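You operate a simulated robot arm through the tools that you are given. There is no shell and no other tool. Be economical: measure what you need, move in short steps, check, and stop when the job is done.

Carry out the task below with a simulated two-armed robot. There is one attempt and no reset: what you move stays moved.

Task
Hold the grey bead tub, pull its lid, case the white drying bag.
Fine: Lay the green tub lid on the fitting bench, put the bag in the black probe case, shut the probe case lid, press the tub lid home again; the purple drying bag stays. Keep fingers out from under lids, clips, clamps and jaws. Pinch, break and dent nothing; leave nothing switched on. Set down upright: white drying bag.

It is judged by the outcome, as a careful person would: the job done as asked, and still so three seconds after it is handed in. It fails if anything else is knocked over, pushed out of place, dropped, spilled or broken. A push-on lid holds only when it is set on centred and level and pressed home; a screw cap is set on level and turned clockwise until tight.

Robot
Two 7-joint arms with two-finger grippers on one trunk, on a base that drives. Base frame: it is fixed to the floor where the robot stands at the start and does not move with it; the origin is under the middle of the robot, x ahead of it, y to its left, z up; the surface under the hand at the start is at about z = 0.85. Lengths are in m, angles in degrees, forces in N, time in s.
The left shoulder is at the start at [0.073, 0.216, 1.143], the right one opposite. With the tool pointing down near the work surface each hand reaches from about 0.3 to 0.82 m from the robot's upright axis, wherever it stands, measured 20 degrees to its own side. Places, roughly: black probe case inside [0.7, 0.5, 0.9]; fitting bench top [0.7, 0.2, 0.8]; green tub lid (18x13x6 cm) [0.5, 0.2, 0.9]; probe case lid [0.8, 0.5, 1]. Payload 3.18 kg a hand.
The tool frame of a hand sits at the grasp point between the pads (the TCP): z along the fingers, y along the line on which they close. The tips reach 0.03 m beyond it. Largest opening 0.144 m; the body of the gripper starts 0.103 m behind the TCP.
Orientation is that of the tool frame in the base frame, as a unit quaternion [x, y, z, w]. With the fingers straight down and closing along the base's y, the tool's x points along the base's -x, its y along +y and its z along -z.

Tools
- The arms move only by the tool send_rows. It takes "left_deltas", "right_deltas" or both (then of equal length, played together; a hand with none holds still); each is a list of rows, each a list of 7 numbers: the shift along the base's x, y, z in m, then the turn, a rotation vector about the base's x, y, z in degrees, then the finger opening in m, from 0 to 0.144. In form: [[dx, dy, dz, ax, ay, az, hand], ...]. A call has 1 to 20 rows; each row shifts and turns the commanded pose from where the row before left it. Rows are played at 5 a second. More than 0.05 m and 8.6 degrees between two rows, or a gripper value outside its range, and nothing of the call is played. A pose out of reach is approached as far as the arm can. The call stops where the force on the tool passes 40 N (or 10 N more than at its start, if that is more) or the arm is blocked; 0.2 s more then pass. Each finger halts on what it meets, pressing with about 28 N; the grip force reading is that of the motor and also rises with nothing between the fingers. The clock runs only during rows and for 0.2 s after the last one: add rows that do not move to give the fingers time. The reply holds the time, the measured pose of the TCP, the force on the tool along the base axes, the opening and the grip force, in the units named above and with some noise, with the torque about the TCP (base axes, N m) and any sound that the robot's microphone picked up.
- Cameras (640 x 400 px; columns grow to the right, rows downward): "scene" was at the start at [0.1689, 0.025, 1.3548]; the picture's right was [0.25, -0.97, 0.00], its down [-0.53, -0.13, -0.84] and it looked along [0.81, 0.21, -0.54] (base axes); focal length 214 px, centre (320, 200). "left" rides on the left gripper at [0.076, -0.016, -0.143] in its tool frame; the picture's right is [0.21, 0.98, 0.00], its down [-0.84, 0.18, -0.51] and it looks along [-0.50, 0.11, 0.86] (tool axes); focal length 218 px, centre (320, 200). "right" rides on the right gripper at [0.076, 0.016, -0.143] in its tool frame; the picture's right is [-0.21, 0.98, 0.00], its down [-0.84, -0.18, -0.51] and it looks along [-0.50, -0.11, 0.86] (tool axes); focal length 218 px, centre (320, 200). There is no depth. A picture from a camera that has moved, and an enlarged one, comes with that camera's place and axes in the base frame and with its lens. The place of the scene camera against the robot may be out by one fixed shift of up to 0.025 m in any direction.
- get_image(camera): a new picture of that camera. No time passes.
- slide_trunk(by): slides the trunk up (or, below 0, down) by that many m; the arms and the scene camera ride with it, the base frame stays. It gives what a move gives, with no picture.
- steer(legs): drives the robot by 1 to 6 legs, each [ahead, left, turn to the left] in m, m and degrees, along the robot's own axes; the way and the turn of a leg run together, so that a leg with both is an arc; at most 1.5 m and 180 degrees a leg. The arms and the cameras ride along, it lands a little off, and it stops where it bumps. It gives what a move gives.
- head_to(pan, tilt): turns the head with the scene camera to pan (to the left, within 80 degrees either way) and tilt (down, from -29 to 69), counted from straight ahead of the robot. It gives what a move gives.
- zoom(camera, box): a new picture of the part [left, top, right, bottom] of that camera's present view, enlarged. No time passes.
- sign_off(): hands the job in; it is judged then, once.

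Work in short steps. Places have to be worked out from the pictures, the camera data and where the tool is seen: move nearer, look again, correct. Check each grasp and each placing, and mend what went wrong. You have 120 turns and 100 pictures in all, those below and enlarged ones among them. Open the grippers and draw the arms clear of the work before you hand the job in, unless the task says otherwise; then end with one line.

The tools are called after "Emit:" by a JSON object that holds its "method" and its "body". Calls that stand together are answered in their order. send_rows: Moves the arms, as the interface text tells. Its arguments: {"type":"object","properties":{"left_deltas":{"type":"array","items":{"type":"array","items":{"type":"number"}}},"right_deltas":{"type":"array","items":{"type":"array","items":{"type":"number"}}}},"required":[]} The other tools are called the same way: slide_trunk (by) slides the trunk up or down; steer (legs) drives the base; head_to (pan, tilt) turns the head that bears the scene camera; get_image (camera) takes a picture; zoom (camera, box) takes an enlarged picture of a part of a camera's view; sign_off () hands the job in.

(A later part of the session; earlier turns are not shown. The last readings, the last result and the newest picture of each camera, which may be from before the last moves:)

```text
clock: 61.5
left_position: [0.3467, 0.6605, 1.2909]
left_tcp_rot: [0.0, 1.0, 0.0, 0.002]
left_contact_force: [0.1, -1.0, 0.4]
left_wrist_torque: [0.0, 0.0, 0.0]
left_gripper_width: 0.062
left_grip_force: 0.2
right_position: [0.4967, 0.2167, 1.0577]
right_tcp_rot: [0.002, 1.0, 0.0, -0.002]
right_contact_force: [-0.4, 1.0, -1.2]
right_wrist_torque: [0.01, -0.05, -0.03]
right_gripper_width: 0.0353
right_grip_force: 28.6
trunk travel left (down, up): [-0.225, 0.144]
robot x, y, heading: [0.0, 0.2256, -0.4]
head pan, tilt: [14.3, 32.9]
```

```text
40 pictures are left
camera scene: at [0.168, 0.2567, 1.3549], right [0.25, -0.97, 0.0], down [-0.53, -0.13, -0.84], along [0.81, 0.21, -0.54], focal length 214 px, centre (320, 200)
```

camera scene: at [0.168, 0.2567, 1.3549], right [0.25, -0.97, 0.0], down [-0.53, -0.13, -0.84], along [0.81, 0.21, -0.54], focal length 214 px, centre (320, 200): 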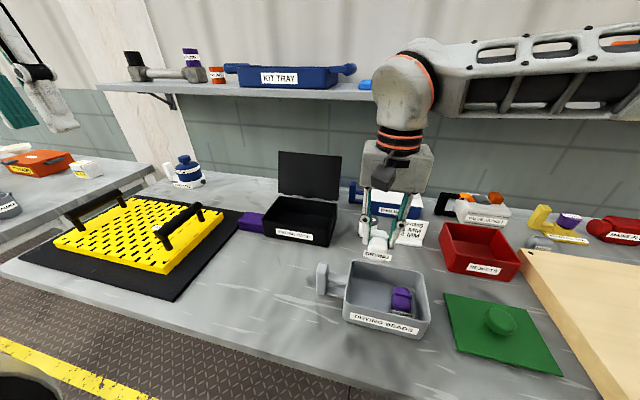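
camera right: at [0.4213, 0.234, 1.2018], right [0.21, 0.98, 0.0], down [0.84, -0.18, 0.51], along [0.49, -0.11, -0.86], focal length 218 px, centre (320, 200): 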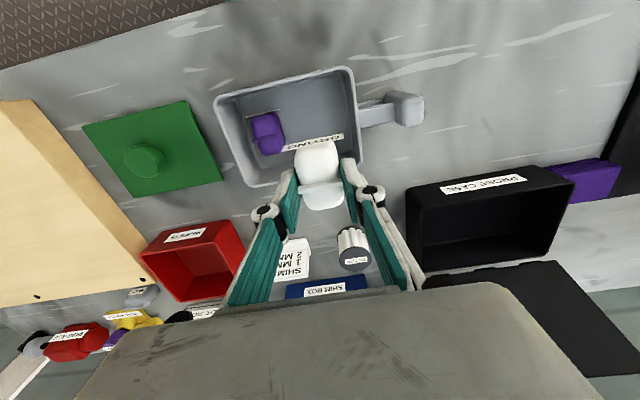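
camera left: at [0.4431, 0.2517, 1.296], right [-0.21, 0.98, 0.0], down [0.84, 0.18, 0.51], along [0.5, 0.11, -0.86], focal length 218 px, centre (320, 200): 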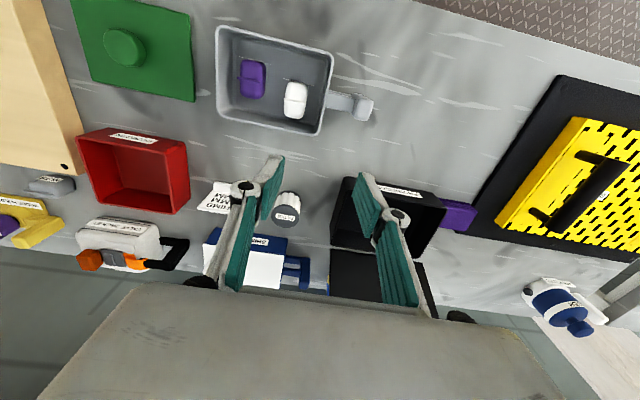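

The white bag is in hand, upright. I drive 0.25 m left to bring the right hand in front of the probe case.

Emit:
{"method": "steer", "body": {"legs": [[0, 0.25, 0]]}}

Emit:
{"method": "get_image", "body": {"camera": "scene"}}

Emit:
{"method": "get_image", "body": {"camera": "right"}}

```text
clock: 64.3
left_position: [0.3484, 0.9103, 1.2928]
left_tcp_rot: [0.0, 1.0, 0.001, 0.002]
left_contact_force: [-0.6, 0.2, 1.1]
left_wrist_torque: [-0.01, -0.02, 0.02]
left_gripper_width: 0.0618
left_grip_force: 0.0
right_position: [0.4978, 0.4675, 1.0581]
right_tcp_rot: [0.003, 1.0, 0.0, -0.002]
right_contact_force: [-0.2, 0.5, -0.3]
right_wrist_torque: [0.0, 0.01, 0.01]
right_gripper_width: 0.0351
right_grip_force: 27.8
trunk travel left (down, up): [-0.225, 0.144]
robot x, y, heading: [-0.0011, 0.4775, -0.3]
head pan, tilt: [14.3, 32.9]
```

```text
39 pictures are left
camera scene: at [0.1692, 0.5064, 1.3548], right [0.24, -0.97, 0.0], down [-0.53, -0.13, -0.84], along [0.81, 0.21, -0.54], focal length 214 px, centre (320, 200)
```

scene: 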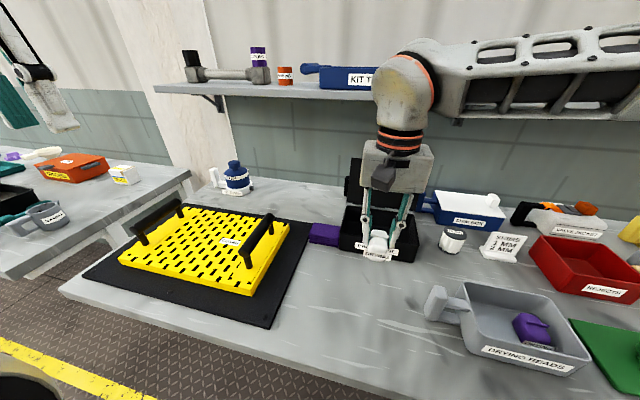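

```text
38 pictures are left
camera right: at [0.4225, 0.4835, 1.2011], right [0.21, 0.98, 0.0], down [0.84, -0.18, 0.5], along [0.49, -0.11, -0.86], focal length 218 px, centre (320, 200)
```

right: 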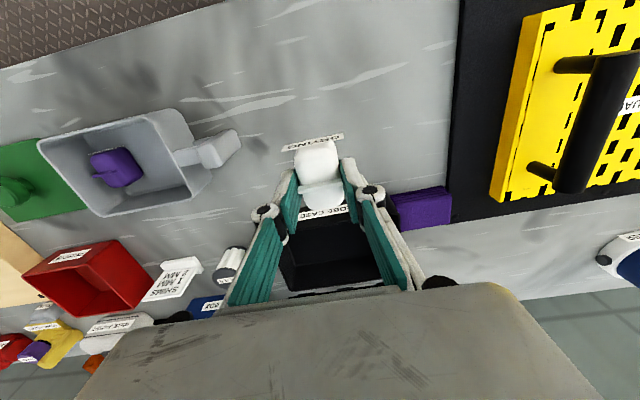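

Case centre works out at about (0.68, 0.46). I move the bag over it and look.

Emit:
{"method": "send_rows", "body": {"right_deltas": [[0.035, -0.002, 0.01, 0, 0, 0, 0.032], [0.035, -0.002, 0, 0, 0, 0, 0.032], [0.035, -0.002, 0, 0, 0, 0, 0.032], [0.035, 0, 0, 0, 0, 0, 0.032], [0.035, 0, 0, 0, 0, 0, 0.032], [0, 0, 0, 0, 0, 0, 0.032]]}}

Emit:
{"method": "get_image", "body": {"camera": "scene"}}

Emit:
{"method": "get_image", "body": {"camera": "right"}}

```text
clock: 65.8
left_position: [0.3481, 0.9092, 1.2922]
left_tcp_rot: [0.0, 1.0, 0.001, 0.001]
left_contact_force: [0.7, 0.8, 0.0]
left_wrist_torque: [0.01, 0.0, 0.0]
left_gripper_width: 0.0618
left_grip_force: 0.1
right_position: [0.6618, 0.4621, 1.0658]
right_tcp_rot: [0.003, 1.0, 0.0, -0.002]
right_contact_force: [0.4, 0.2, -0.8]
right_wrist_torque: [-0.02, 0.01, 0.0]
right_gripper_width: 0.0352
right_grip_force: 27.8
right hand out of reach, approached as far as the arm can: row 5
trunk travel left (down, up): [-0.225, 0.144]
robot x, y, heading: [-0.001, 0.4818, -0.1]
head pan, tilt: [14.3, 32.9]
```

```text
37 pictures are left
camera scene: at [0.1691, 0.5059, 1.3548], right [0.24, -0.97, 0.0], down [-0.53, -0.13, -0.84], along [0.81, 0.21, -0.54], focal length 214 px, centre (320, 200)
```

scene: 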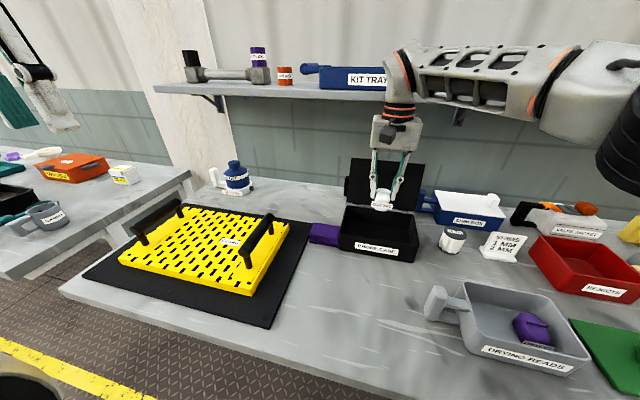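

```text
36 pictures are left
camera right: at [0.5867, 0.4771, 1.2097], right [0.21, 0.98, 0.0], down [0.84, -0.18, 0.5], along [0.49, -0.11, -0.86], focal length 218 px, centre (320, 200)
```

right: 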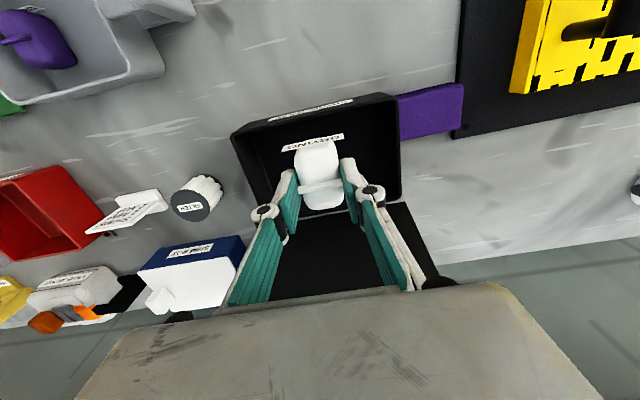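

Case rim spans about x 0.63–0.78, y 0.35–0.56, so the bag must go to x ≈ 0.70, beyond reach here. I back off slightly and drive 0.15 m further left for better reach.

Emit:
{"method": "send_rows", "body": {"right_deltas": [[-0.03, 0, 0.01, 0, 0, 0, 0.032], [-0.03, 0, 0, 0, 0, 0, 0.032], [0, -0.03, 0, 0, 0, 0, 0.032], [0, -0.03, 0, 0, 0, 0, 0.032], [0, -0.03, 0, 0, 0, 0, 0.032]]}}

Emit:
{"method": "steer", "body": {"legs": [[0, 0.15, 0]]}}

```text
clock: 67.0
left_position: [0.3472, 0.907, 1.2923]
left_tcp_rot: [0.001, 1.0, 0.001, 0.001]
left_contact_force: [0.8, -0.6, -0.3]
left_wrist_torque: [0.05, -0.03, 0.01]
left_gripper_width: 0.062
left_grip_force: 0.1
right_position: [0.6031, 0.3704, 1.0772]
right_tcp_rot: [0.003, 1.0, 0.001, -0.001]
right_contact_force: [-0.2, 0.4, -0.3]
right_wrist_torque: [0.01, -0.01, 0.06]
right_gripper_width: 0.0352
right_grip_force: 27.9
trunk travel left (down, up): [-0.225, 0.144]
robot x, y, heading: [-0.0008, 0.4839, -0.1]
head pan, tilt: [14.3, 32.9]
```

```text
clock: 68.9
left_position: [0.3468, 1.0599, 1.2927]
left_tcp_rot: [-0.001, 1.0, 0.001, 0.002]
left_contact_force: [-0.6, -0.7, 0.5]
left_wrist_torque: [-0.04, 0.01, -0.04]
left_gripper_width: 0.0621
left_grip_force: 0.1
right_position: [0.6029, 0.5225, 1.0766]
right_tcp_rot: [0.001, 1.0, 0.0, -0.002]
right_contact_force: [-0.5, -0.4, -0.6]
right_wrist_torque: [0.0, 0.01, -0.01]
right_gripper_width: 0.0349
right_grip_force: 28.3
trunk travel left (down, up): [-0.225, 0.144]
robot x, y, heading: [-0.0011, 0.6289, 0.2]
head pan, tilt: [14.3, 32.9]
```

Now to (0.703, 0.456) above the case.

Emit:
{"method": "send_rows", "body": {"right_deltas": [[0.02, -0.022, 0, 0, 0, 0, 0.032], [0.02, -0.022, 0, 0, 0, 0, 0.032], [0.02, -0.022, 0, 0, 0, 0, 0.032], [0.02, 0, 0, 0, 0, 0, 0.032], [0.02, 0, 0, 0, 0, 0, 0.032], [0, 0, 0, 0, 0, 0, 0.032]]}}

Emit:
{"method": "get_image", "body": {"camera": "right"}}

Emit:
{"method": "get_image", "body": {"camera": "scene"}}

```text
clock: 70.3
left_position: [0.3471, 1.059, 1.2912]
left_tcp_rot: [-0.001, 1.0, 0.002, 0.002]
left_contact_force: [-0.6, 0.4, -0.1]
left_wrist_torque: [-0.02, -0.05, -0.01]
left_gripper_width: 0.062
left_grip_force: 0.0
right_position: [0.6496, 0.4581, 1.0752]
right_tcp_rot: [0.001, 1.0, 0.0, -0.002]
right_contact_force: [-0.5, 0.3, -0.7]
right_wrist_torque: [-0.04, -0.03, -0.01]
right_gripper_width: 0.0352
right_grip_force: 28.1
right hand out of reach, approached as far as the arm can: row 3, 4, 5
trunk travel left (down, up): [-0.225, 0.144]
robot x, y, heading: [-0.0011, 0.6308, -0.1]
head pan, tilt: [14.3, 32.9]
```

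```text
35 pictures are left
camera right: at [0.5741, 0.4739, 1.2187], right [0.21, 0.98, 0.0], down [0.84, -0.18, 0.51], along [0.49, -0.11, -0.86], focal length 218 px, centre (320, 200)
```

right: 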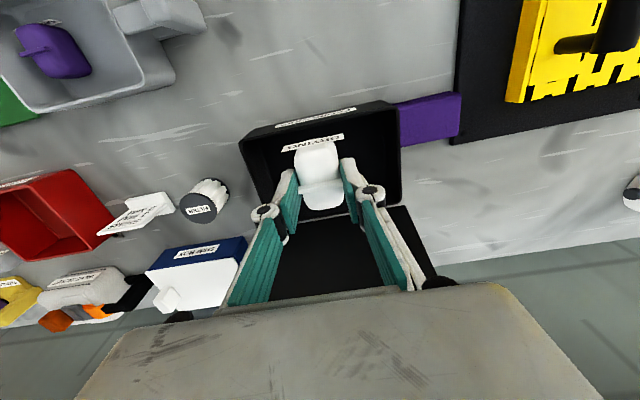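

```text
34 pictures are left
camera scene: at [0.1692, 0.6564, 1.3548], right [0.25, -0.97, 0.0], down [-0.53, -0.13, -0.84], along [0.81, 0.21, -0.54], focal length 214 px, centre (320, 200)
```

scene: 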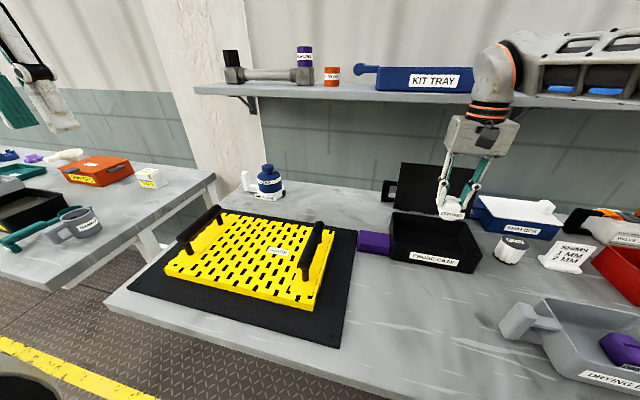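

The reach limit comes from the height of the wrist above the shoulder. I raise the trunk 0.12 and then lower the hand relative to it.

Emit:
{"method": "slide_trunk", "body": {"by": 0.12}}

Emit:
{"method": "send_rows", "body": {"right_deltas": [[0, 0, -0.03, 0, 0, 0, 0.032], [0, 0, -0.03, 0, 0, 0, 0.032], [0, 0, -0.03, 0, 0, 0, 0.032], [0.01, 0, -0.03, 0, 0, 0, 0.032], [0.015, 0, 0, 0, 0, 0, 0.032], [0.015, 0, 0, 0, 0, 0, 0.032], [0.014, 0, 0, 0, 0, 0, 0.032], [0, 0, 0, 0, 0, 0, 0.032]]}}

Emit:
{"method": "get_image", "body": {"camera": "right"}}

```text
clock: 71.8
left_position: [0.3466, 1.0595, 1.412]
left_tcp_rot: [-0.001, 1.0, 0.001, 0.002]
left_contact_force: [0.2, 0.4, -0.4]
left_wrist_torque: [-0.03, 0.03, 0.02]
left_gripper_width: 0.0624
left_grip_force: 0.1
right_position: [0.634, 0.46, 1.2534]
right_tcp_rot: [0.002, 0.999, 0.0, 0.049]
right_contact_force: [-0.3, -0.2, -0.4]
right_wrist_torque: [0.0, -0.01, 0.02]
right_gripper_width: 0.0352
right_grip_force: 28.5
trunk travel left (down, up): [-0.345, 0.024]
robot x, y, heading: [-0.0002, 0.6283, 0.3]
head pan, tilt: [14.3, 32.9]
```

```text
clock: 73.6
left_position: [0.3458, 1.0599, 1.4129]
left_tcp_rot: [-0.001, 1.0, 0.002, 0.002]
left_contact_force: [0.0, 0.1, -0.2]
left_wrist_torque: [-0.02, 0.02, 0.02]
left_gripper_width: 0.0622
left_grip_force: 0.1
right_position: [0.6877, 0.4612, 1.1342]
right_tcp_rot: [0.002, 0.999, 0.001, 0.049]
right_contact_force: [0.7, 0.6, -1.2]
right_wrist_torque: [-0.02, 0.01, 0.03]
right_gripper_width: 0.0353
right_grip_force: 28.1
trunk travel left (down, up): [-0.345, 0.024]
robot x, y, heading: [-0.0037, 0.6344, 0.4]
head pan, tilt: [14.3, 32.9]
```

```text
33 pictures are left
camera right: at [0.5982, 0.4758, 1.2696], right [0.21, 0.98, 0.02], down [0.79, -0.18, 0.59], along [0.58, -0.11, -0.81], focal length 218 px, centre (320, 200)
```

right: 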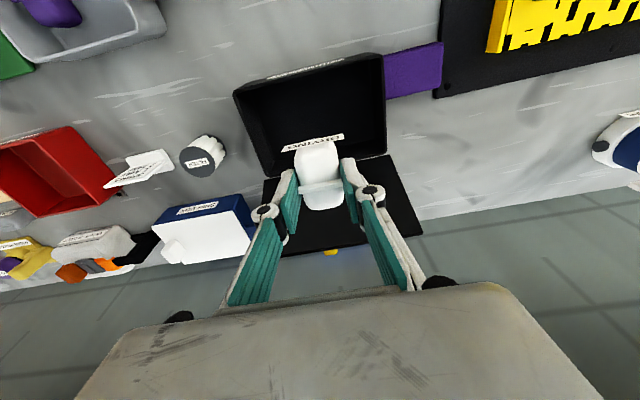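

The hand got tilted 5.6°; I correct that, move to x 0.703 and lower to about 1.0.

Emit:
{"method": "send_rows", "body": {"right_deltas": [[0.005, -0.003, -0.01, 0, 2.8, 0, 0.032], [0.01, -0.003, -0.02, 0, 2.8, 0, 0.032], [0, 0, -0.03, 0, 0, 0, 0.032], [0, 0, -0.03, 0, 0, 0, 0.032], [0, 0, -0.03, 0, 0, 0, 0.032], [0, 0, 0, 0, 0, 0, 0.032]]}}

Emit:
{"method": "get_image", "body": {"camera": "right"}}

Emit:
{"method": "zoom", "body": {"camera": "scene", "box": [340, 110, 560, 310]}}

```text
clock: 75.0
left_position: [0.3463, 1.06, 1.4119]
left_tcp_rot: [-0.001, 1.0, 0.001, 0.002]
left_contact_force: [0.5, -0.6, 0.0]
left_wrist_torque: [-0.01, -0.02, 0.02]
left_gripper_width: 0.0621
left_grip_force: 0.0
right_position: [0.6908, 0.4598, 1.0444]
right_tcp_rot: [0.003, 0.999, 0.001, 0.05]
right_contact_force: [-0.7, 0.3, -0.6]
right_wrist_torque: [-0.01, 0.02, 0.01]
right_gripper_width: 0.0352
right_grip_force: 27.8
right hand out of reach, approached as far as the arm can: row 1, 2
trunk travel left (down, up): [-0.345, 0.024]
robot x, y, heading: [0.0012, 0.6347, -0.2]
head pan, tilt: [14.3, 32.9]
```

```text
32 pictures are left
camera right: at [0.5998, 0.4751, 1.1795], right [0.21, 0.98, 0.02], down [0.79, -0.18, 0.59], along [0.58, -0.11, -0.81], focal length 218 px, centre (320, 200)
```

right: 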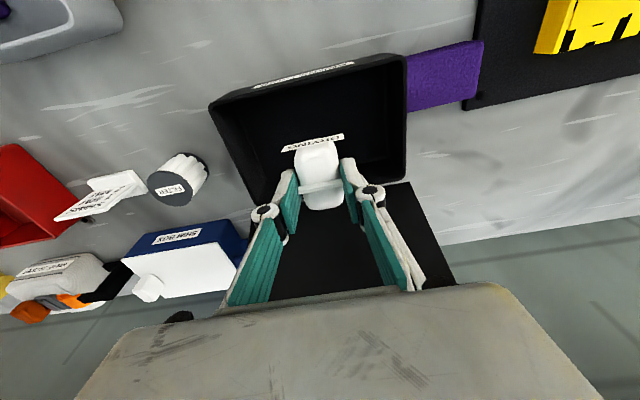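

```text
2.00 times, centred on (450, 210) of scene
camera zoom: at [0.1319, 0.6563, 1.4775], right [0.25, -0.97, 0.0], down [-0.53, -0.13, -0.84], along [0.81, 0.21, -0.54], focal length 429 px, centre (60, 180)
```

zoom: 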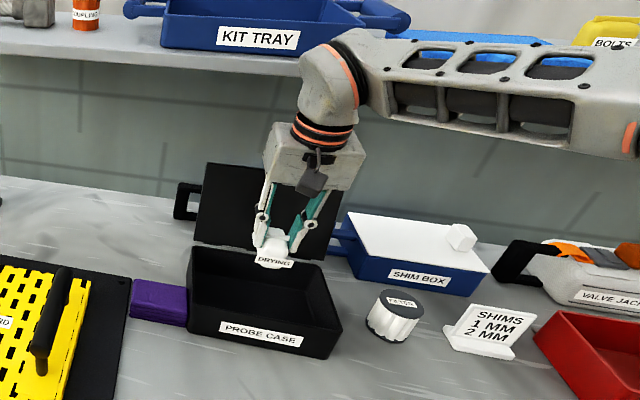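

The bag is essentially over the case; reach limits kept the tilt. I lower further and retry levelling there.

Emit:
{"method": "send_rows", "body": {"right_deltas": [[0, -0.002, -0.03, 0, 0, 0, 0.032], [0, 0, -0.03, 0, 0, 0, 0.032], [0, 0, -0.02, 0, 2, 0, 0.032], [0, 0, 0, 0, 2, 0, 0.032], [0, 0, 0, 0, 1.7, 0, 0.032], [0, 0, 0, 0, 0, 0, 0.032]]}}

Emit:
{"method": "get_image", "body": {"camera": "right"}}

```text
clock: 76.4
left_position: [0.3462, 1.0592, 1.4117]
left_tcp_rot: [0.0, 1.0, 0.001, 0.002]
left_contact_force: [0.7, 0.1, 0.8]
left_wrist_torque: [0.03, -0.01, -0.01]
left_gripper_width: 0.0621
left_grip_force: 0.0
right_position: [0.6877, 0.456, 0.9648]
right_tcp_rot: [0.003, 1.0, 0.0, -0.001]
right_contact_force: [-0.1, -0.8, -0.5]
right_wrist_torque: [0.02, 0.0, 0.02]
right_gripper_width: 0.0348
right_grip_force: 27.7
trunk travel left (down, up): [-0.345, 0.024]
robot x, y, heading: [-0.0031, 0.6299, -0.1]
head pan, tilt: [14.3, 32.9]
```

```text
30 pictures are left
camera right: at [0.6123, 0.4726, 1.1075], right [0.21, 0.98, 0.0], down [0.84, -0.18, 0.51], along [0.49, -0.11, -0.86], focal length 218 px, centre (320, 200)
```

right: 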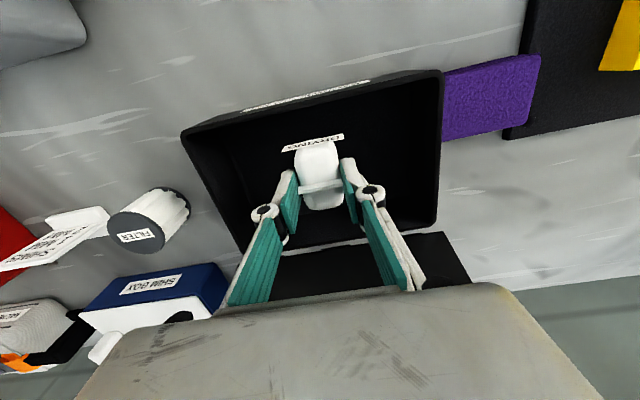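

Level now. I move 10 mm ahead and lower to the case floor in small steps.

Emit:
{"method": "send_rows", "body": {"right_deltas": [[0.01, 0, -0.01, 0, 0, 0, 0.032], [0.003, 0, -0.015, 0, 0, 0, 0.032], [0, 0, -0.012, 0, 0, 0, 0.032], [0, 0, -0.005, 0, 0, 0, 0.032], [0, 0, -0.004, 0, 0, 0, 0.032], [0, 0, -0.003, 0, 0, 0, 0.032], [0, 0, -0.003, 0, 0, 0, 0.032]]}}

```text
clock: 78.0
left_position: [0.3443, 1.0599, 1.4134]
left_tcp_rot: [-0.001, 1.0, 0.001, 0.002]
left_contact_force: [-0.7, 0.5, 0.5]
left_wrist_torque: [-0.02, 0.0, 0.05]
left_gripper_width: 0.0621
left_grip_force: 0.0
right_position: [0.7009, 0.4567, 0.9156]
right_tcp_rot: [0.003, 1.0, 0.0, 0.001]
right_contact_force: [-3.3, -2.2, 19.6]
right_wrist_torque: [-0.17, 0.66, 0.08]
right_gripper_width: 0.0349
right_grip_force: 28.5
trunk travel left (down, up): [-0.345, 0.024]
robot x, y, heading: [-0.0013, 0.6333, -0.0]
head pan, tilt: [14.3, 32.9]
```

The bag rests on the case floor (contact at 0.916). I open a little and rise.

Emit:
{"method": "send_rows", "body": {"right_deltas": [[0, 0, 0, 0, 0, 0, 0.045], [0, 0, 0, 0, 0, 0, 0.06], [0, 0, 0, 0, 0, 0, 0.06], [0, 0, 0.02, 0, 0, 0, 0.06], [-0.005, 0, 0.04, 0, 0, 0, 0.06], [-0.02, 0, 0.04, 0, 0, 0, 0.06], [-0.03, 0, 0.03, 0, 0, 0, 0.06], [-0.04, 0, 0.02, 0, 0, 0, 0.03], [-0.04, 0, 0, 0, 0, 0, 0.0], [-0.04, 0, 0, 0, 0, 0, 0.0]]}}

Emit:
{"method": "get_image", "body": {"camera": "right"}}

Emit:
{"method": "zoom", "body": {"camera": "scene", "box": [320, 130, 560, 330]}}

```text
clock: 80.2
left_position: [0.3455, 1.0595, 1.4125]
left_tcp_rot: [-0.001, 1.0, 0.001, 0.002]
left_contact_force: [-0.5, 0.0, 0.7]
left_wrist_torque: [0.02, -0.02, -0.02]
left_gripper_width: 0.0622
left_grip_force: 0.0
right_position: [0.5256, 0.458, 1.0665]
right_tcp_rot: [0.003, 1.0, 0.0, 0.0]
right_contact_force: [0.2, 0.4, -0.2]
right_wrist_torque: [0.01, 0.0, -0.02]
right_gripper_width: 0.0
right_grip_force: 27.6
trunk travel left (down, up): [-0.345, 0.024]
robot x, y, heading: [-0.0036, 0.6281, 0.1]
head pan, tilt: [14.3, 32.9]
```

```text
29 pictures are left
camera right: at [0.4501, 0.4732, 1.2095], right [0.21, 0.98, 0.0], down [0.84, -0.19, 0.51], along [0.5, -0.11, -0.86], focal length 218 px, centre (320, 200)
```

right: 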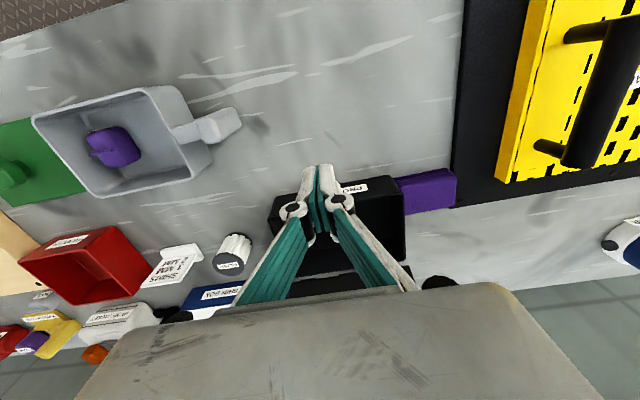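

```text
2.00 times, centred on (440, 230) of scene
camera zoom: at [0.1313, 0.6559, 1.4775], right [0.25, -0.97, 0.0], down [-0.53, -0.13, -0.84], along [0.81, 0.21, -0.54], focal length 429 px, centre (80, 140)
```

zoom: 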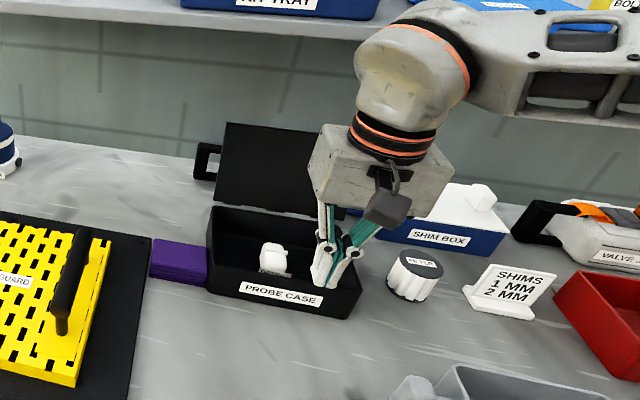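

The white bag stands upright in the case. The lid leans back ~30° from hinge (0.78, 0.92) to top edge ≈ (0.86, 1.06); I'll push it from behind. First I pitch the closed right hand 30° forward, raised, then drive 0.12 m ahead.

Emit:
{"method": "send_rows", "body": {"right_deltas": [[0, 0, 0.02, 0, -7.5, 0, 0.0], [0, 0, 0.03, 0, -7.5, 0, 0.0], [0, 0, 0.03, 0, -7.5, 0, 0.0], [0, 0, 0.03, 0, -7.5, 0, 0.0], [0, 0, 0, 0, 0, 0, 0.0]]}}

Emit:
{"method": "steer", "body": {"legs": [[0.11, 0.03, 0]]}}

Emit:
{"method": "get_image", "body": {"camera": "scene"}}

Emit:
{"method": "get_image", "body": {"camera": "right"}}

```text
clock: 81.4
left_position: [0.3474, 1.0608, 1.4106]
left_tcp_rot: [-0.001, 1.0, 0.001, 0.002]
left_contact_force: [-0.2, 0.4, -0.9]
left_wrist_torque: [-0.02, 0.03, -0.01]
left_gripper_width: 0.0622
left_grip_force: 0.1
right_position: [0.5289, 0.4532, 1.1744]
right_tcp_rot: [0.002, 0.966, 0.002, 0.259]
right_contact_force: [-0.2, 0.7, 0.2]
right_wrist_torque: [-0.03, -0.02, -0.03]
right_gripper_width: 0.0002
right_grip_force: 28.2
trunk travel left (down, up): [-0.345, 0.024]
robot x, y, heading: [-0.0012, 0.6338, 0.1]
head pan, tilt: [14.3, 32.9]
```

```text
clock: 82.6
left_position: [0.4583, 1.0874, 1.4118]
left_tcp_rot: [0.002, 1.0, 0.001, 0.002]
left_contact_force: [0.0, -0.6, 0.3]
left_wrist_torque: [-0.01, 0.04, 0.02]
left_gripper_width: 0.0622
left_grip_force: 0.0
right_position: [0.635, 0.4823, 1.1749]
right_tcp_rot: [0.005, 0.966, 0.0, 0.258]
right_contact_force: [0.2, -0.7, 0.6]
right_wrist_torque: [-0.01, 0.02, 0.0]
right_gripper_width: 0.0001
right_grip_force: 28.4
trunk travel left (down, up): [-0.345, 0.024]
robot x, y, heading: [0.112, 0.6634, -0.2]
head pan, tilt: [14.3, 32.9]
```

```text
27 pictures are left
camera scene: at [0.242, 0.6851, 1.4774], right [0.24, -0.97, 0.0], down [-0.53, -0.13, -0.84], along [0.81, 0.2, -0.54], focal length 214 px, centre (320, 200)
```

scene: 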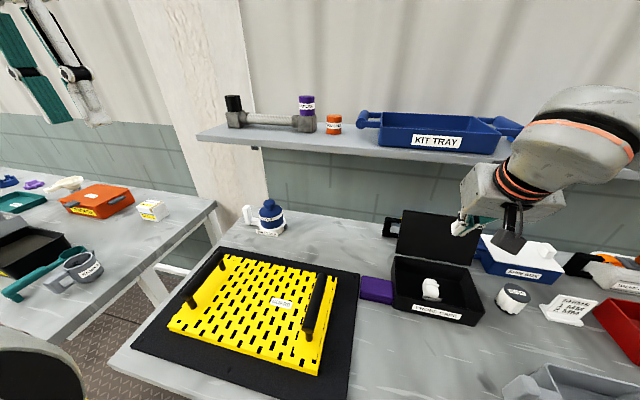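

```text
26 pictures are left
camera right: at [0.4985, 0.4985, 1.2606], right [0.19, 0.98, 0.11], down [0.48, -0.19, 0.86], along [0.86, -0.11, -0.5], focal length 218 px, centre (320, 200)
```

right: 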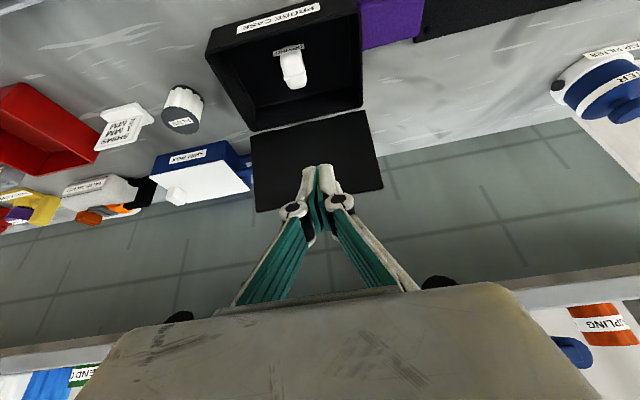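

The lid top edge now triangulates to about (0.81, 1.08), y centre 0.455. I move the closed fingers high over it to TCP (0.87, 0.457, 1.18).

Emit:
{"method": "send_rows", "body": {"right_deltas": [[0.03, -0.01, 0.005, 0, 0, 0, 0.0], [0.035, -0.01, 0, 0, 0, 0, 0.0], [0.035, -0.005, 0, 0, 0, 0, 0.0], [0.035, 0, 0, 0, 0, 0, 0.0], [0.035, 0, 0, 0, 0, 0, 0.0], [0.035, 0, 0, 0, 0, 0, 0.0], [0.03, 0, 0, 0, 0, 0, 0.0], [0, 0, 0, 0, 0, 0, 0.0]]}}

Emit:
{"method": "get_image", "body": {"camera": "right"}}

Emit:
{"method": "get_image", "body": {"camera": "scene"}}

```text
clock: 83.9
left_position: [0.4575, 1.0877, 1.4111]
left_tcp_rot: [0.002, 1.0, 0.001, 0.002]
left_contact_force: [0.0, -0.3, 0.1]
left_wrist_torque: [0.0, 0.0, 0.01]
left_gripper_width: 0.0621
left_grip_force: 0.0
right_position: [0.808, 0.4585, 1.1784]
right_tcp_rot: [0.004, 0.968, 0.001, 0.251]
right_contact_force: [-2.3, 0.2, -0.8]
right_wrist_torque: [-0.07, -0.23, -0.05]
right_gripper_width: 0.0
right_grip_force: 27.8
trunk travel left (down, up): [-0.345, 0.024]
robot x, y, heading: [0.1071, 0.6613, -0.4]
head pan, tilt: [14.3, 32.9]
stopped in row 6 (right hand): the force on the tool passed its limit at 87 N (the readings are from after the stop); the commanded pose is now the measured one
```

```text
25 pictures are left
camera right: at [0.6724, 0.4748, 1.2665], right [0.19, 0.98, 0.11], down [0.49, -0.19, 0.85], along [0.85, -0.11, -0.51], focal length 218 px, centre (320, 200)
```

right: 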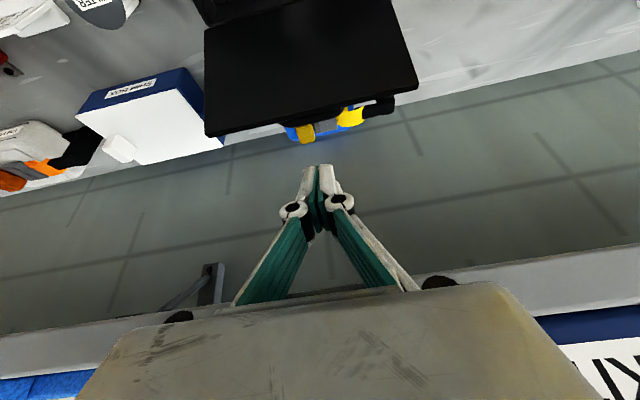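

```text
24 pictures are left
camera scene: at [0.2412, 0.685, 1.4775], right [0.24, -0.97, 0.0], down [-0.53, -0.13, -0.84], along [0.81, 0.2, -0.54], focal length 214 px, centre (320, 200)
```

scene: 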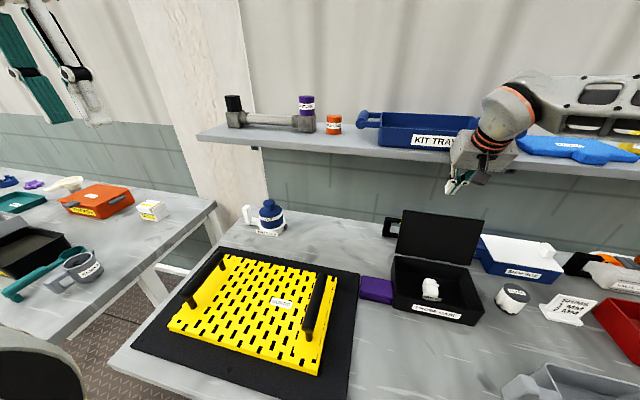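

I touched the shelf edge: two views of the kit tray label put the shelf front near x 0.79, z 1.25 (tray not moved). So I back off, pitch to 45°, and will go in under the shelf edge with the hand staying in front of it.

Emit:
{"method": "send_rows", "body": {"right_deltas": [[-0.03, 0, 0, 0, 0, 0, 0.0], [-0.04, 0, 0, 0, 0, 0, 0.0], [-0.04, 0, 0, 0, 0, 0, 0.0], [0, 0, 0, 0, -8, 0, 0.0], [0, 0, -0.01, 0, -8, 0, 0.0], [0, 0, -0.01, 0, 0, 0, 0.0]]}}

Emit:
{"method": "get_image", "body": {"camera": "scene"}}

```text
clock: 85.3
left_position: [0.4586, 1.0866, 1.4127]
left_tcp_rot: [0.003, 1.0, 0.0, 0.001]
left_contact_force: [0.5, -0.2, -0.1]
left_wrist_torque: [-0.04, 0.04, 0.01]
left_gripper_width: 0.0624
left_grip_force: 0.0
right_position: [0.6996, 0.4592, 1.1588]
right_tcp_rot: [0.005, 0.923, 0.002, 0.384]
right_contact_force: [0.4, 0.6, 0.2]
right_wrist_torque: [0.0, 0.01, 0.0]
right_gripper_width: 0.0
right_grip_force: 28.4
trunk travel left (down, up): [-0.345, 0.024]
robot x, y, heading: [0.1075, 0.6613, -0.2]
head pan, tilt: [14.3, 32.9]
```

```text
23 pictures are left
camera scene: at [0.2421, 0.685, 1.4774], right [0.24, -0.97, 0.0], down [-0.53, -0.13, -0.84], along [0.81, 0.2, -0.54], focal length 214 px, centre (320, 200)
```

scene: 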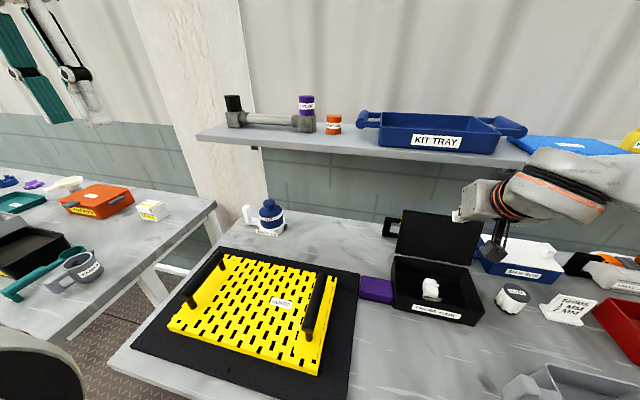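

Tray and shelf undisturbed; pitch is 45°. Now over the lid edge and down behind it, in small steps.

Emit:
{"method": "send_rows", "body": {"right_deltas": [[0.025, 0, 0, 0, 0, 0, 0.0], [0.025, 0, 0, 0, 0, 0, 0.0], [0.025, 0, -0.004, 0, 0, 0, 0.0], [0.02, 0, -0.005, 0, 0, 0, 0.0], [0.015, 0, -0.015, 0, 0, 0, 0.0], [0.015, 0, -0.015, 0, 0, 0, 0.0], [0.015, 0, -0.015, 0, 0, 0, 0.0], [0.005, 0, -0.008, 0, 0, 0, 0.0]]}}

Emit:
{"method": "get_image", "body": {"camera": "right"}}

Emit:
{"method": "zoom", "body": {"camera": "scene", "box": [340, 90, 560, 330]}}

```text
clock: 87.1
left_position: [0.4582, 1.0867, 1.4114]
left_tcp_rot: [0.002, 1.0, 0.002, 0.002]
left_contact_force: [0.4, 0.7, -1.1]
left_wrist_torque: [0.03, 0.02, -0.03]
left_gripper_width: 0.0621
left_grip_force: 0.0
right_position: [0.846, 0.4556, 1.0976]
right_tcp_rot: [0.004, 0.924, 0.002, 0.383]
right_contact_force: [-0.1, 0.3, -0.5]
right_wrist_torque: [-0.02, -0.02, -0.01]
right_gripper_width: 0.0001
right_grip_force: 27.6
trunk travel left (down, up): [-0.345, 0.024]
robot x, y, heading: [0.1081, 0.6598, -0.2]
head pan, tilt: [14.3, 32.9]
```

```text
22 pictures are left
camera right: at [0.691, 0.4722, 1.144], right [0.15, 0.98, 0.15], down [0.23, -0.19, 0.95], along [0.96, -0.11, -0.26], focal length 218 px, centre (320, 200)
```

right: 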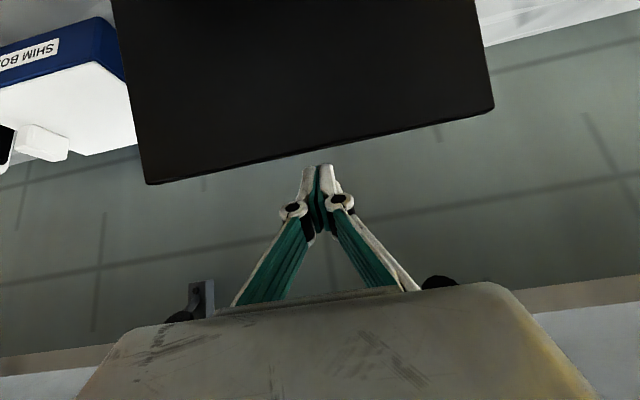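

```text
1.67 times, centred on (450, 210) of scene
camera zoom: at [0.2418, 0.6849, 1.4774], right [0.24, -0.97, 0.0], down [-0.53, -0.13, -0.84], along [0.81, 0.2, -0.54], focal length 358 px, centre (103, 183)
```

zoom: 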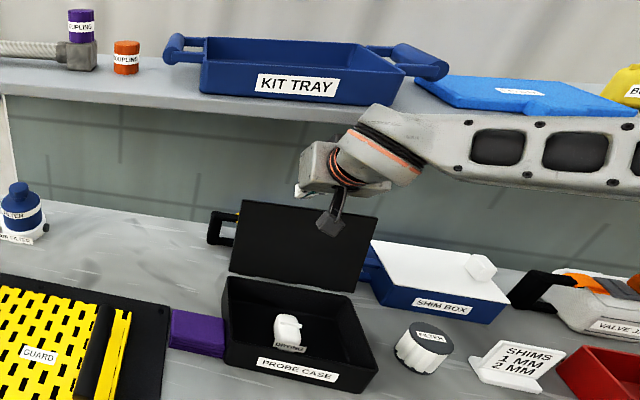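

The fingertips are just behind the lid edge. I lower a bit more and pull it toward me along its arc to about 15° past vertical.

Emit:
{"method": "send_rows", "body": {"right_deltas": [[0.004, 0, -0.014, 0, 0, 0, 0.0], [0.002, 0, -0.012, 0, 0, 0, 0.0], [-0.015, 0, 0, 0, 0, 0, 0.0], [-0.015, 0, 0.001, 0, 0, 0, 0.0], [-0.014, 0, 0, 0, 0, 0, 0.0], [-0.014, 0, -0.002, 0, 0, 0, 0.0], [-0.014, 0, -0.003, 0, 0, 0, 0.0]]}}

Emit:
{"method": "zoom", "body": {"camera": "scene", "box": [340, 90, 560, 330]}}

```text
clock: 88.3
left_position: [0.4586, 1.0869, 1.4114]
left_tcp_rot: [0.001, 1.0, 0.0, 0.001]
left_contact_force: [0.7, -0.3, 0.4]
left_wrist_torque: [-0.01, 0.0, -0.01]
left_gripper_width: 0.0621
left_grip_force: 0.0
right_position: [0.8225, 0.4561, 1.0821]
right_tcp_rot: [0.003, 0.919, 0.004, 0.395]
right_contact_force: [0.6, 1.4, 0.3]
right_wrist_torque: [0.06, 0.09, 0.03]
right_gripper_width: 0.0
right_grip_force: 30.2
trunk travel left (down, up): [-0.345, 0.024]
robot x, y, heading: [0.1085, 0.6577, -0.2]
head pan, tilt: [14.3, 32.9]
stopped in row 5 (right hand): the force on the tool passed its limit at 44 N (the readings are from after the stop); the commanded pose is now the measured one
```

```text
1.67 times, centred on (450, 210) of scene
camera zoom: at [0.2425, 0.6845, 1.4771], right [0.24, -0.97, 0.0], down [-0.53, -0.13, -0.84], along [0.81, 0.2, -0.54], focal length 358 px, centre (103, 183)
```

zoom: 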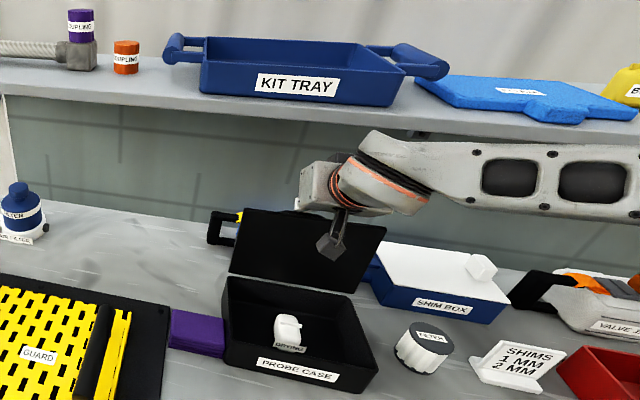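

The lid has come forward to about vertical. I continue in smaller steps.

Emit:
{"method": "send_rows", "body": {"right_deltas": [[-0.008, 0, 0, 0, 0, 0, 0.0], [-0.008, 0, 0, 0, 0, 0, 0.0], [-0.008, 0, 0, 0, 0, 0, 0.0], [-0.008, 0, -0.002, 0, 0, 0, 0.0], [-0.008, 0, -0.002, 0, 0, 0, 0.0], [-0.008, 0, -0.002, 0, 0, 0, 0.0]]}}

Emit:
{"method": "zoom", "body": {"camera": "scene", "box": [340, 90, 560, 330]}}

```text
clock: 89.7
left_position: [0.4586, 1.0883, 1.4118]
left_tcp_rot: [0.001, 1.0, 0.0, 0.003]
left_contact_force: [0.6, -0.3, -0.9]
left_wrist_torque: [0.0, -0.01, -0.02]
left_gripper_width: 0.0621
left_grip_force: 0.1
right_position: [0.7701, 0.4568, 1.0743]
right_tcp_rot: [0.004, 0.919, 0.002, 0.393]
right_contact_force: [0.2, -0.1, 0.8]
right_wrist_torque: [0.01, 0.0, 0.0]
right_gripper_width: 0.0
right_grip_force: 31.1
trunk travel left (down, up): [-0.345, 0.024]
robot x, y, heading: [0.1052, 0.658, -0.1]
head pan, tilt: [14.3, 32.9]
```

```text
1.67 times, centred on (450, 210) of scene
camera zoom: at [0.2418, 0.685, 1.4774], right [0.24, -0.97, 0.0], down [-0.53, -0.13, -0.84], along [0.81, 0.2, -0.54], focal length 358 px, centre (103, 183)
```

zoom: 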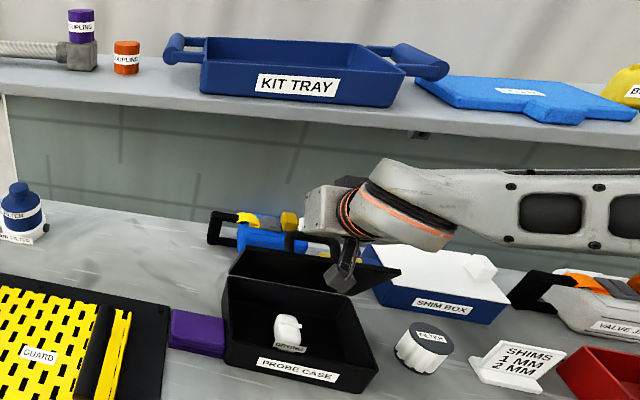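

The lid now leans well forward and holds by itself. I follow it down from its top side in steps.

Emit:
{"method": "send_rows", "body": {"right_deltas": [[-0.018, 0, -0.012, 0, 0, 0, 0.0], [-0.018, 0, -0.012, 0, 0, 0, 0.0], [-0.018, 0, -0.012, 0, 0, 0, 0.0], [-0.018, 0, -0.013, 0, 0, 0, 0.0], [-0.012, 0, -0.015, 0, 0, 0, 0.0], [-0.012, 0, -0.014, 0, 0, 0, 0.0], [-0.006, 0, -0.012, 0, 0, 0, 0.0], [-0.006, 0, -0.011, 0, 0, 0, 0.0]]}}

Emit:
{"method": "zoom", "body": {"camera": "scene", "box": [340, 150, 560, 330]}}

```text
clock: 91.5
left_position: [0.4589, 1.0885, 1.4125]
left_tcp_rot: [0.001, 1.0, 0.0, 0.002]
left_contact_force: [-0.1, 0.0, 0.7]
left_wrist_torque: [-0.02, -0.02, -0.01]
left_gripper_width: 0.062
left_grip_force: 0.0
right_position: [0.6798, 0.4615, 1.0013]
right_tcp_rot: [0.003, 0.92, 0.001, 0.391]
right_contact_force: [0.7, 0.9, -0.9]
right_wrist_torque: [-0.02, 0.01, -0.03]
right_gripper_width: 0.0003
right_grip_force: 30.4
right hand out of reach, approached as far as the arm can: row 6, 7, 8
trunk travel left (down, up): [-0.345, 0.024]
robot x, y, heading: [0.1075, 0.6623, -0.1]
head pan, tilt: [14.3, 32.9]
```

```text
2.22 times, centred on (450, 240) of scene
camera zoom: at [0.2418, 0.6858, 1.4774], right [0.24, -0.97, 0.0], down [-0.53, -0.13, -0.84], along [0.81, 0.2, -0.54], focal length 477 px, centre (31, 111)
```

zoom: 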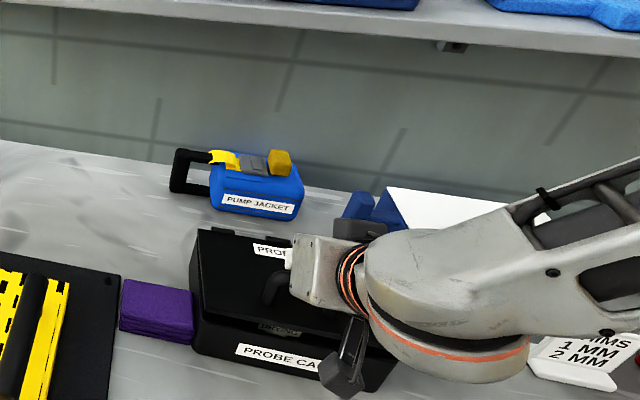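

The lid is almost down and the arm ran out of reach at this pitch. I rise, bring the hand back to vertical, and look.

Emit:
{"method": "send_rows", "body": {"right_deltas": [[-0.01, 0, 0.03, 0, 0, 0, 0.0], [-0.01, 0, 0.03, 0, 7.6, 0, 0.0], [0, 0, 0.01, 0, 7.6, 0, 0.0], [0, 0, 0, 0, 7.6, 0, 0.0], [0, 0, 0, 0, 7.6, 0, 0.0], [0, 0, 0, 0, 7.6, 0, 0.0], [0, 0, 0, 0, 8, 0, 0.0], [0, 0, 0, 0, 0, 0, 0.0]]}}

Emit:
{"method": "get_image", "body": {"camera": "right"}}

Emit:
{"method": "zoom", "body": {"camera": "scene", "box": [340, 150, 560, 330]}}

```text
clock: 93.3
left_position: [0.4601, 1.0872, 1.4122]
left_tcp_rot: [0.001, 1.0, 0.001, 0.002]
left_contact_force: [-0.4, 0.1, 0.0]
left_wrist_torque: [-0.01, -0.01, 0.03]
left_gripper_width: 0.0622
left_grip_force: 0.1
right_position: [0.6593, 0.4611, 1.0705]
right_tcp_rot: [0.005, 1.0, 0.002, 0.004]
right_contact_force: [-0.5, 0.2, -0.4]
right_wrist_torque: [0.01, -0.01, 0.0]
right_gripper_width: 0.0
right_grip_force: 30.5
trunk travel left (down, up): [-0.345, 0.024]
robot x, y, heading: [0.107, 0.6586, -0.1]
head pan, tilt: [14.3, 32.9]
```

```text
17 pictures are left
camera right: at [0.5823, 0.4769, 1.2129], right [0.22, 0.98, 0.0], down [0.84, -0.19, 0.51], along [0.5, -0.11, -0.86], focal length 218 px, centre (320, 200)
```

right: 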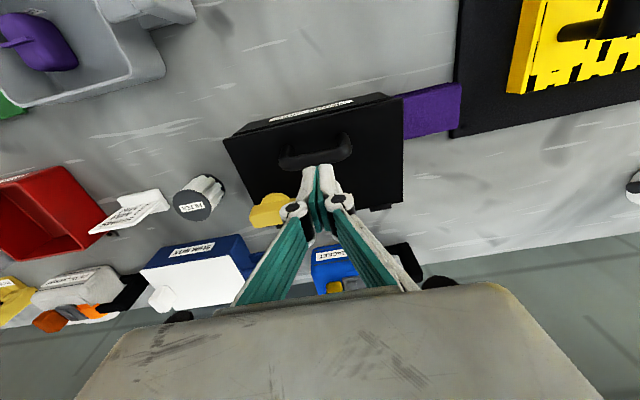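

```text
2.22 times, centred on (450, 240) of scene
camera zoom: at [0.2413, 0.6848, 1.4775], right [0.24, -0.97, 0.0], down [-0.53, -0.13, -0.84], along [0.81, 0.2, -0.54], focal length 477 px, centre (31, 111)
```

zoom: 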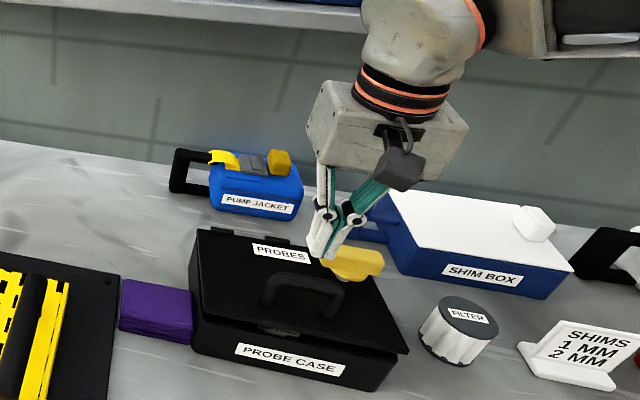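

A yellow piece shows at the lid's right rear; I zoom to see what it is.

Emit:
{"method": "zoom", "body": {"camera": "scene", "box": [400, 210, 500, 290]}}

Emit:
{"method": "zoom", "body": {"camera": "right", "box": [200, 80, 440, 290]}}

```text
5.00 times, centred on (450, 250) of scene
camera zoom: at [0.2413, 0.6848, 1.4775], right [0.24, -0.97, 0.0], down [-0.53, -0.13, -0.84], along [0.81, 0.2, -0.54], focal length 1072 px, centre (-330, -50)
```

zoom: 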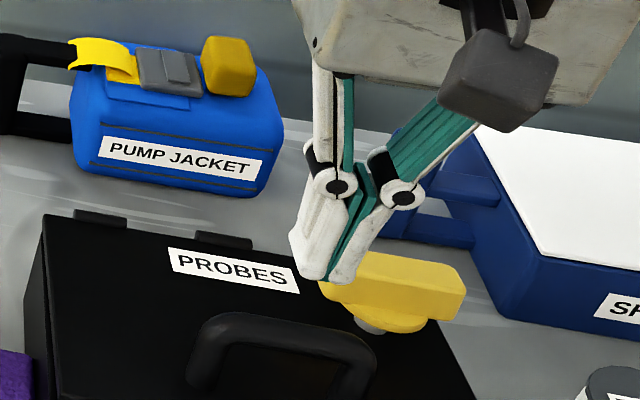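

```text
1.90 times, centred on (320, 185) of right
camera zoom: at [0.5823, 0.4769, 1.2129], right [0.22, 0.98, 0.0], down [0.84, -0.19, 0.51], along [0.5, -0.11, -0.86], focal length 416 px, centre (320, 229)
```

zoom: 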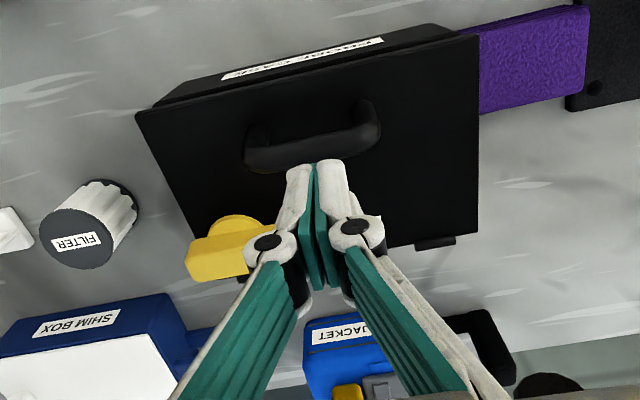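

The yellow lever is a fitting on the lid itself, formerly hidden behind it. The lid still stands a little open, so I press down on top of its handle (0.661, 0.456) with closed fingers, slowly.

Emit:
{"method": "send_rows", "body": {"right_deltas": [[0.002, -0.005, -0.02, 0, 0, 0, 0.0], [0, 0, -0.015, 0, 0, 0, 0.0], [0, 0, -0.01, 0, 0, 0, 0.0], [0, 0, -0.008, 0, 0, 0, 0.0], [0, 0, -0.008, 0, 0, 0, 0.0], [0, 0, -0.008, 0, 0, 0, 0.0], [0, 0, -0.008, 0, 0, 0, 0.0]]}}

Emit:
{"method": "zoom", "body": {"camera": "scene", "box": [380, 200, 500, 300]}}

```text
clock: 94.8
left_position: [0.4572, 1.0866, 1.4124]
left_tcp_rot: [0.001, 1.0, 0.001, 0.002]
left_contact_force: [0.2, -1.1, -0.1]
left_wrist_torque: [0.0, 0.02, -0.02]
left_gripper_width: 0.0622
left_grip_force: 0.0
right_position: [0.6625, 0.4575, 1.0075]
right_tcp_rot: [0.008, 1.0, 0.003, 0.009]
right_contact_force: [-11.6, -4.1, 24.9]
right_wrist_torque: [-0.13, 0.46, 0.05]
right_gripper_width: 0.0059
right_grip_force: 30.9
trunk travel left (down, up): [-0.345, 0.024]
robot x, y, heading: [0.1107, 0.6633, -0.2]
head pan, tilt: [14.3, 32.9]
stopped in row 7 (right hand): the force on the tool passed its limit at 49 N (the readings are from after the stop); the commanded pose is now the measured one
```

```text
4.00 times, centred on (440, 250) of scene
camera zoom: at [0.2402, 0.6846, 1.4777], right [0.24, -0.97, 0.0], down [-0.53, -0.13, -0.84], along [0.82, 0.2, -0.54], focal length 858 px, centre (-160, 0)
```

zoom: 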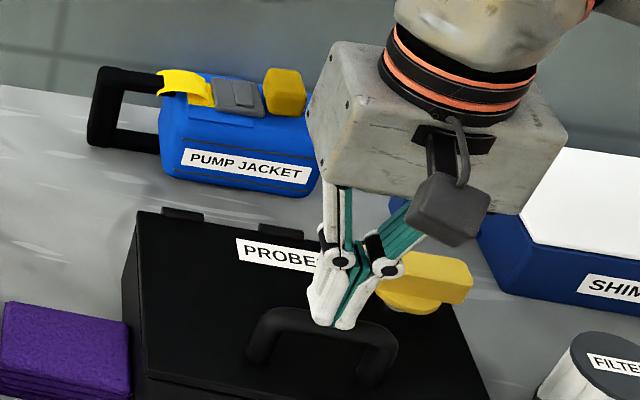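

I rise slightly and check whether the lid is flush.

Emit:
{"method": "send_rows", "body": {"right_deltas": [[0, 0, 0.03, 0, 0, 0, 0.0], [-0.03, 0, 0.03, 0, 0, 0, 0.0], [-0.04, 0, 0, 0, 0, 0, 0.0], [-0.04, -0.02, 0, 0, 0, 0, 0.0], [0, -0.04, 0, 0, 0, 0, 0.0]]}}

Emit:
{"method": "zoom", "body": {"camera": "scene", "box": [380, 220, 500, 330]}}

```text
clock: 96.0
left_position: [0.4583, 1.085, 1.4126]
left_tcp_rot: [0.002, 1.0, 0.002, 0.0]
left_contact_force: [0.6, -0.4, 0.2]
left_wrist_torque: [0.07, 0.04, 0.0]
left_gripper_width: 0.0623
left_grip_force: 0.1
right_position: [0.5538, 0.3984, 1.0624]
right_tcp_rot: [0.005, 1.0, 0.003, 0.009]
right_contact_force: [0.1, 0.3, -0.9]
right_wrist_torque: [0.01, -0.01, 0.0]
right_gripper_width: 0.0
right_grip_force: 30.6
trunk travel left (down, up): [-0.345, 0.024]
robot x, y, heading: [0.1111, 0.6611, -0.3]
head pan, tilt: [14.3, 32.9]
```

```text
3.64 times, centred on (440, 275) of scene
camera zoom: at [0.2424, 0.683, 1.4774], right [0.24, -0.97, 0.0], down [-0.53, -0.13, -0.84], along [0.81, 0.2, -0.54], focal length 780 px, centre (-116, -73)
```

zoom: 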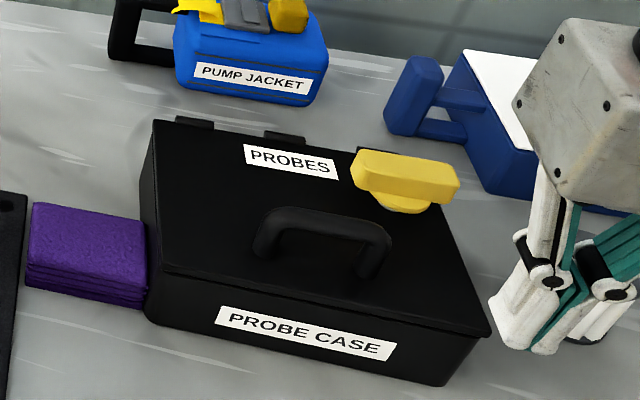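

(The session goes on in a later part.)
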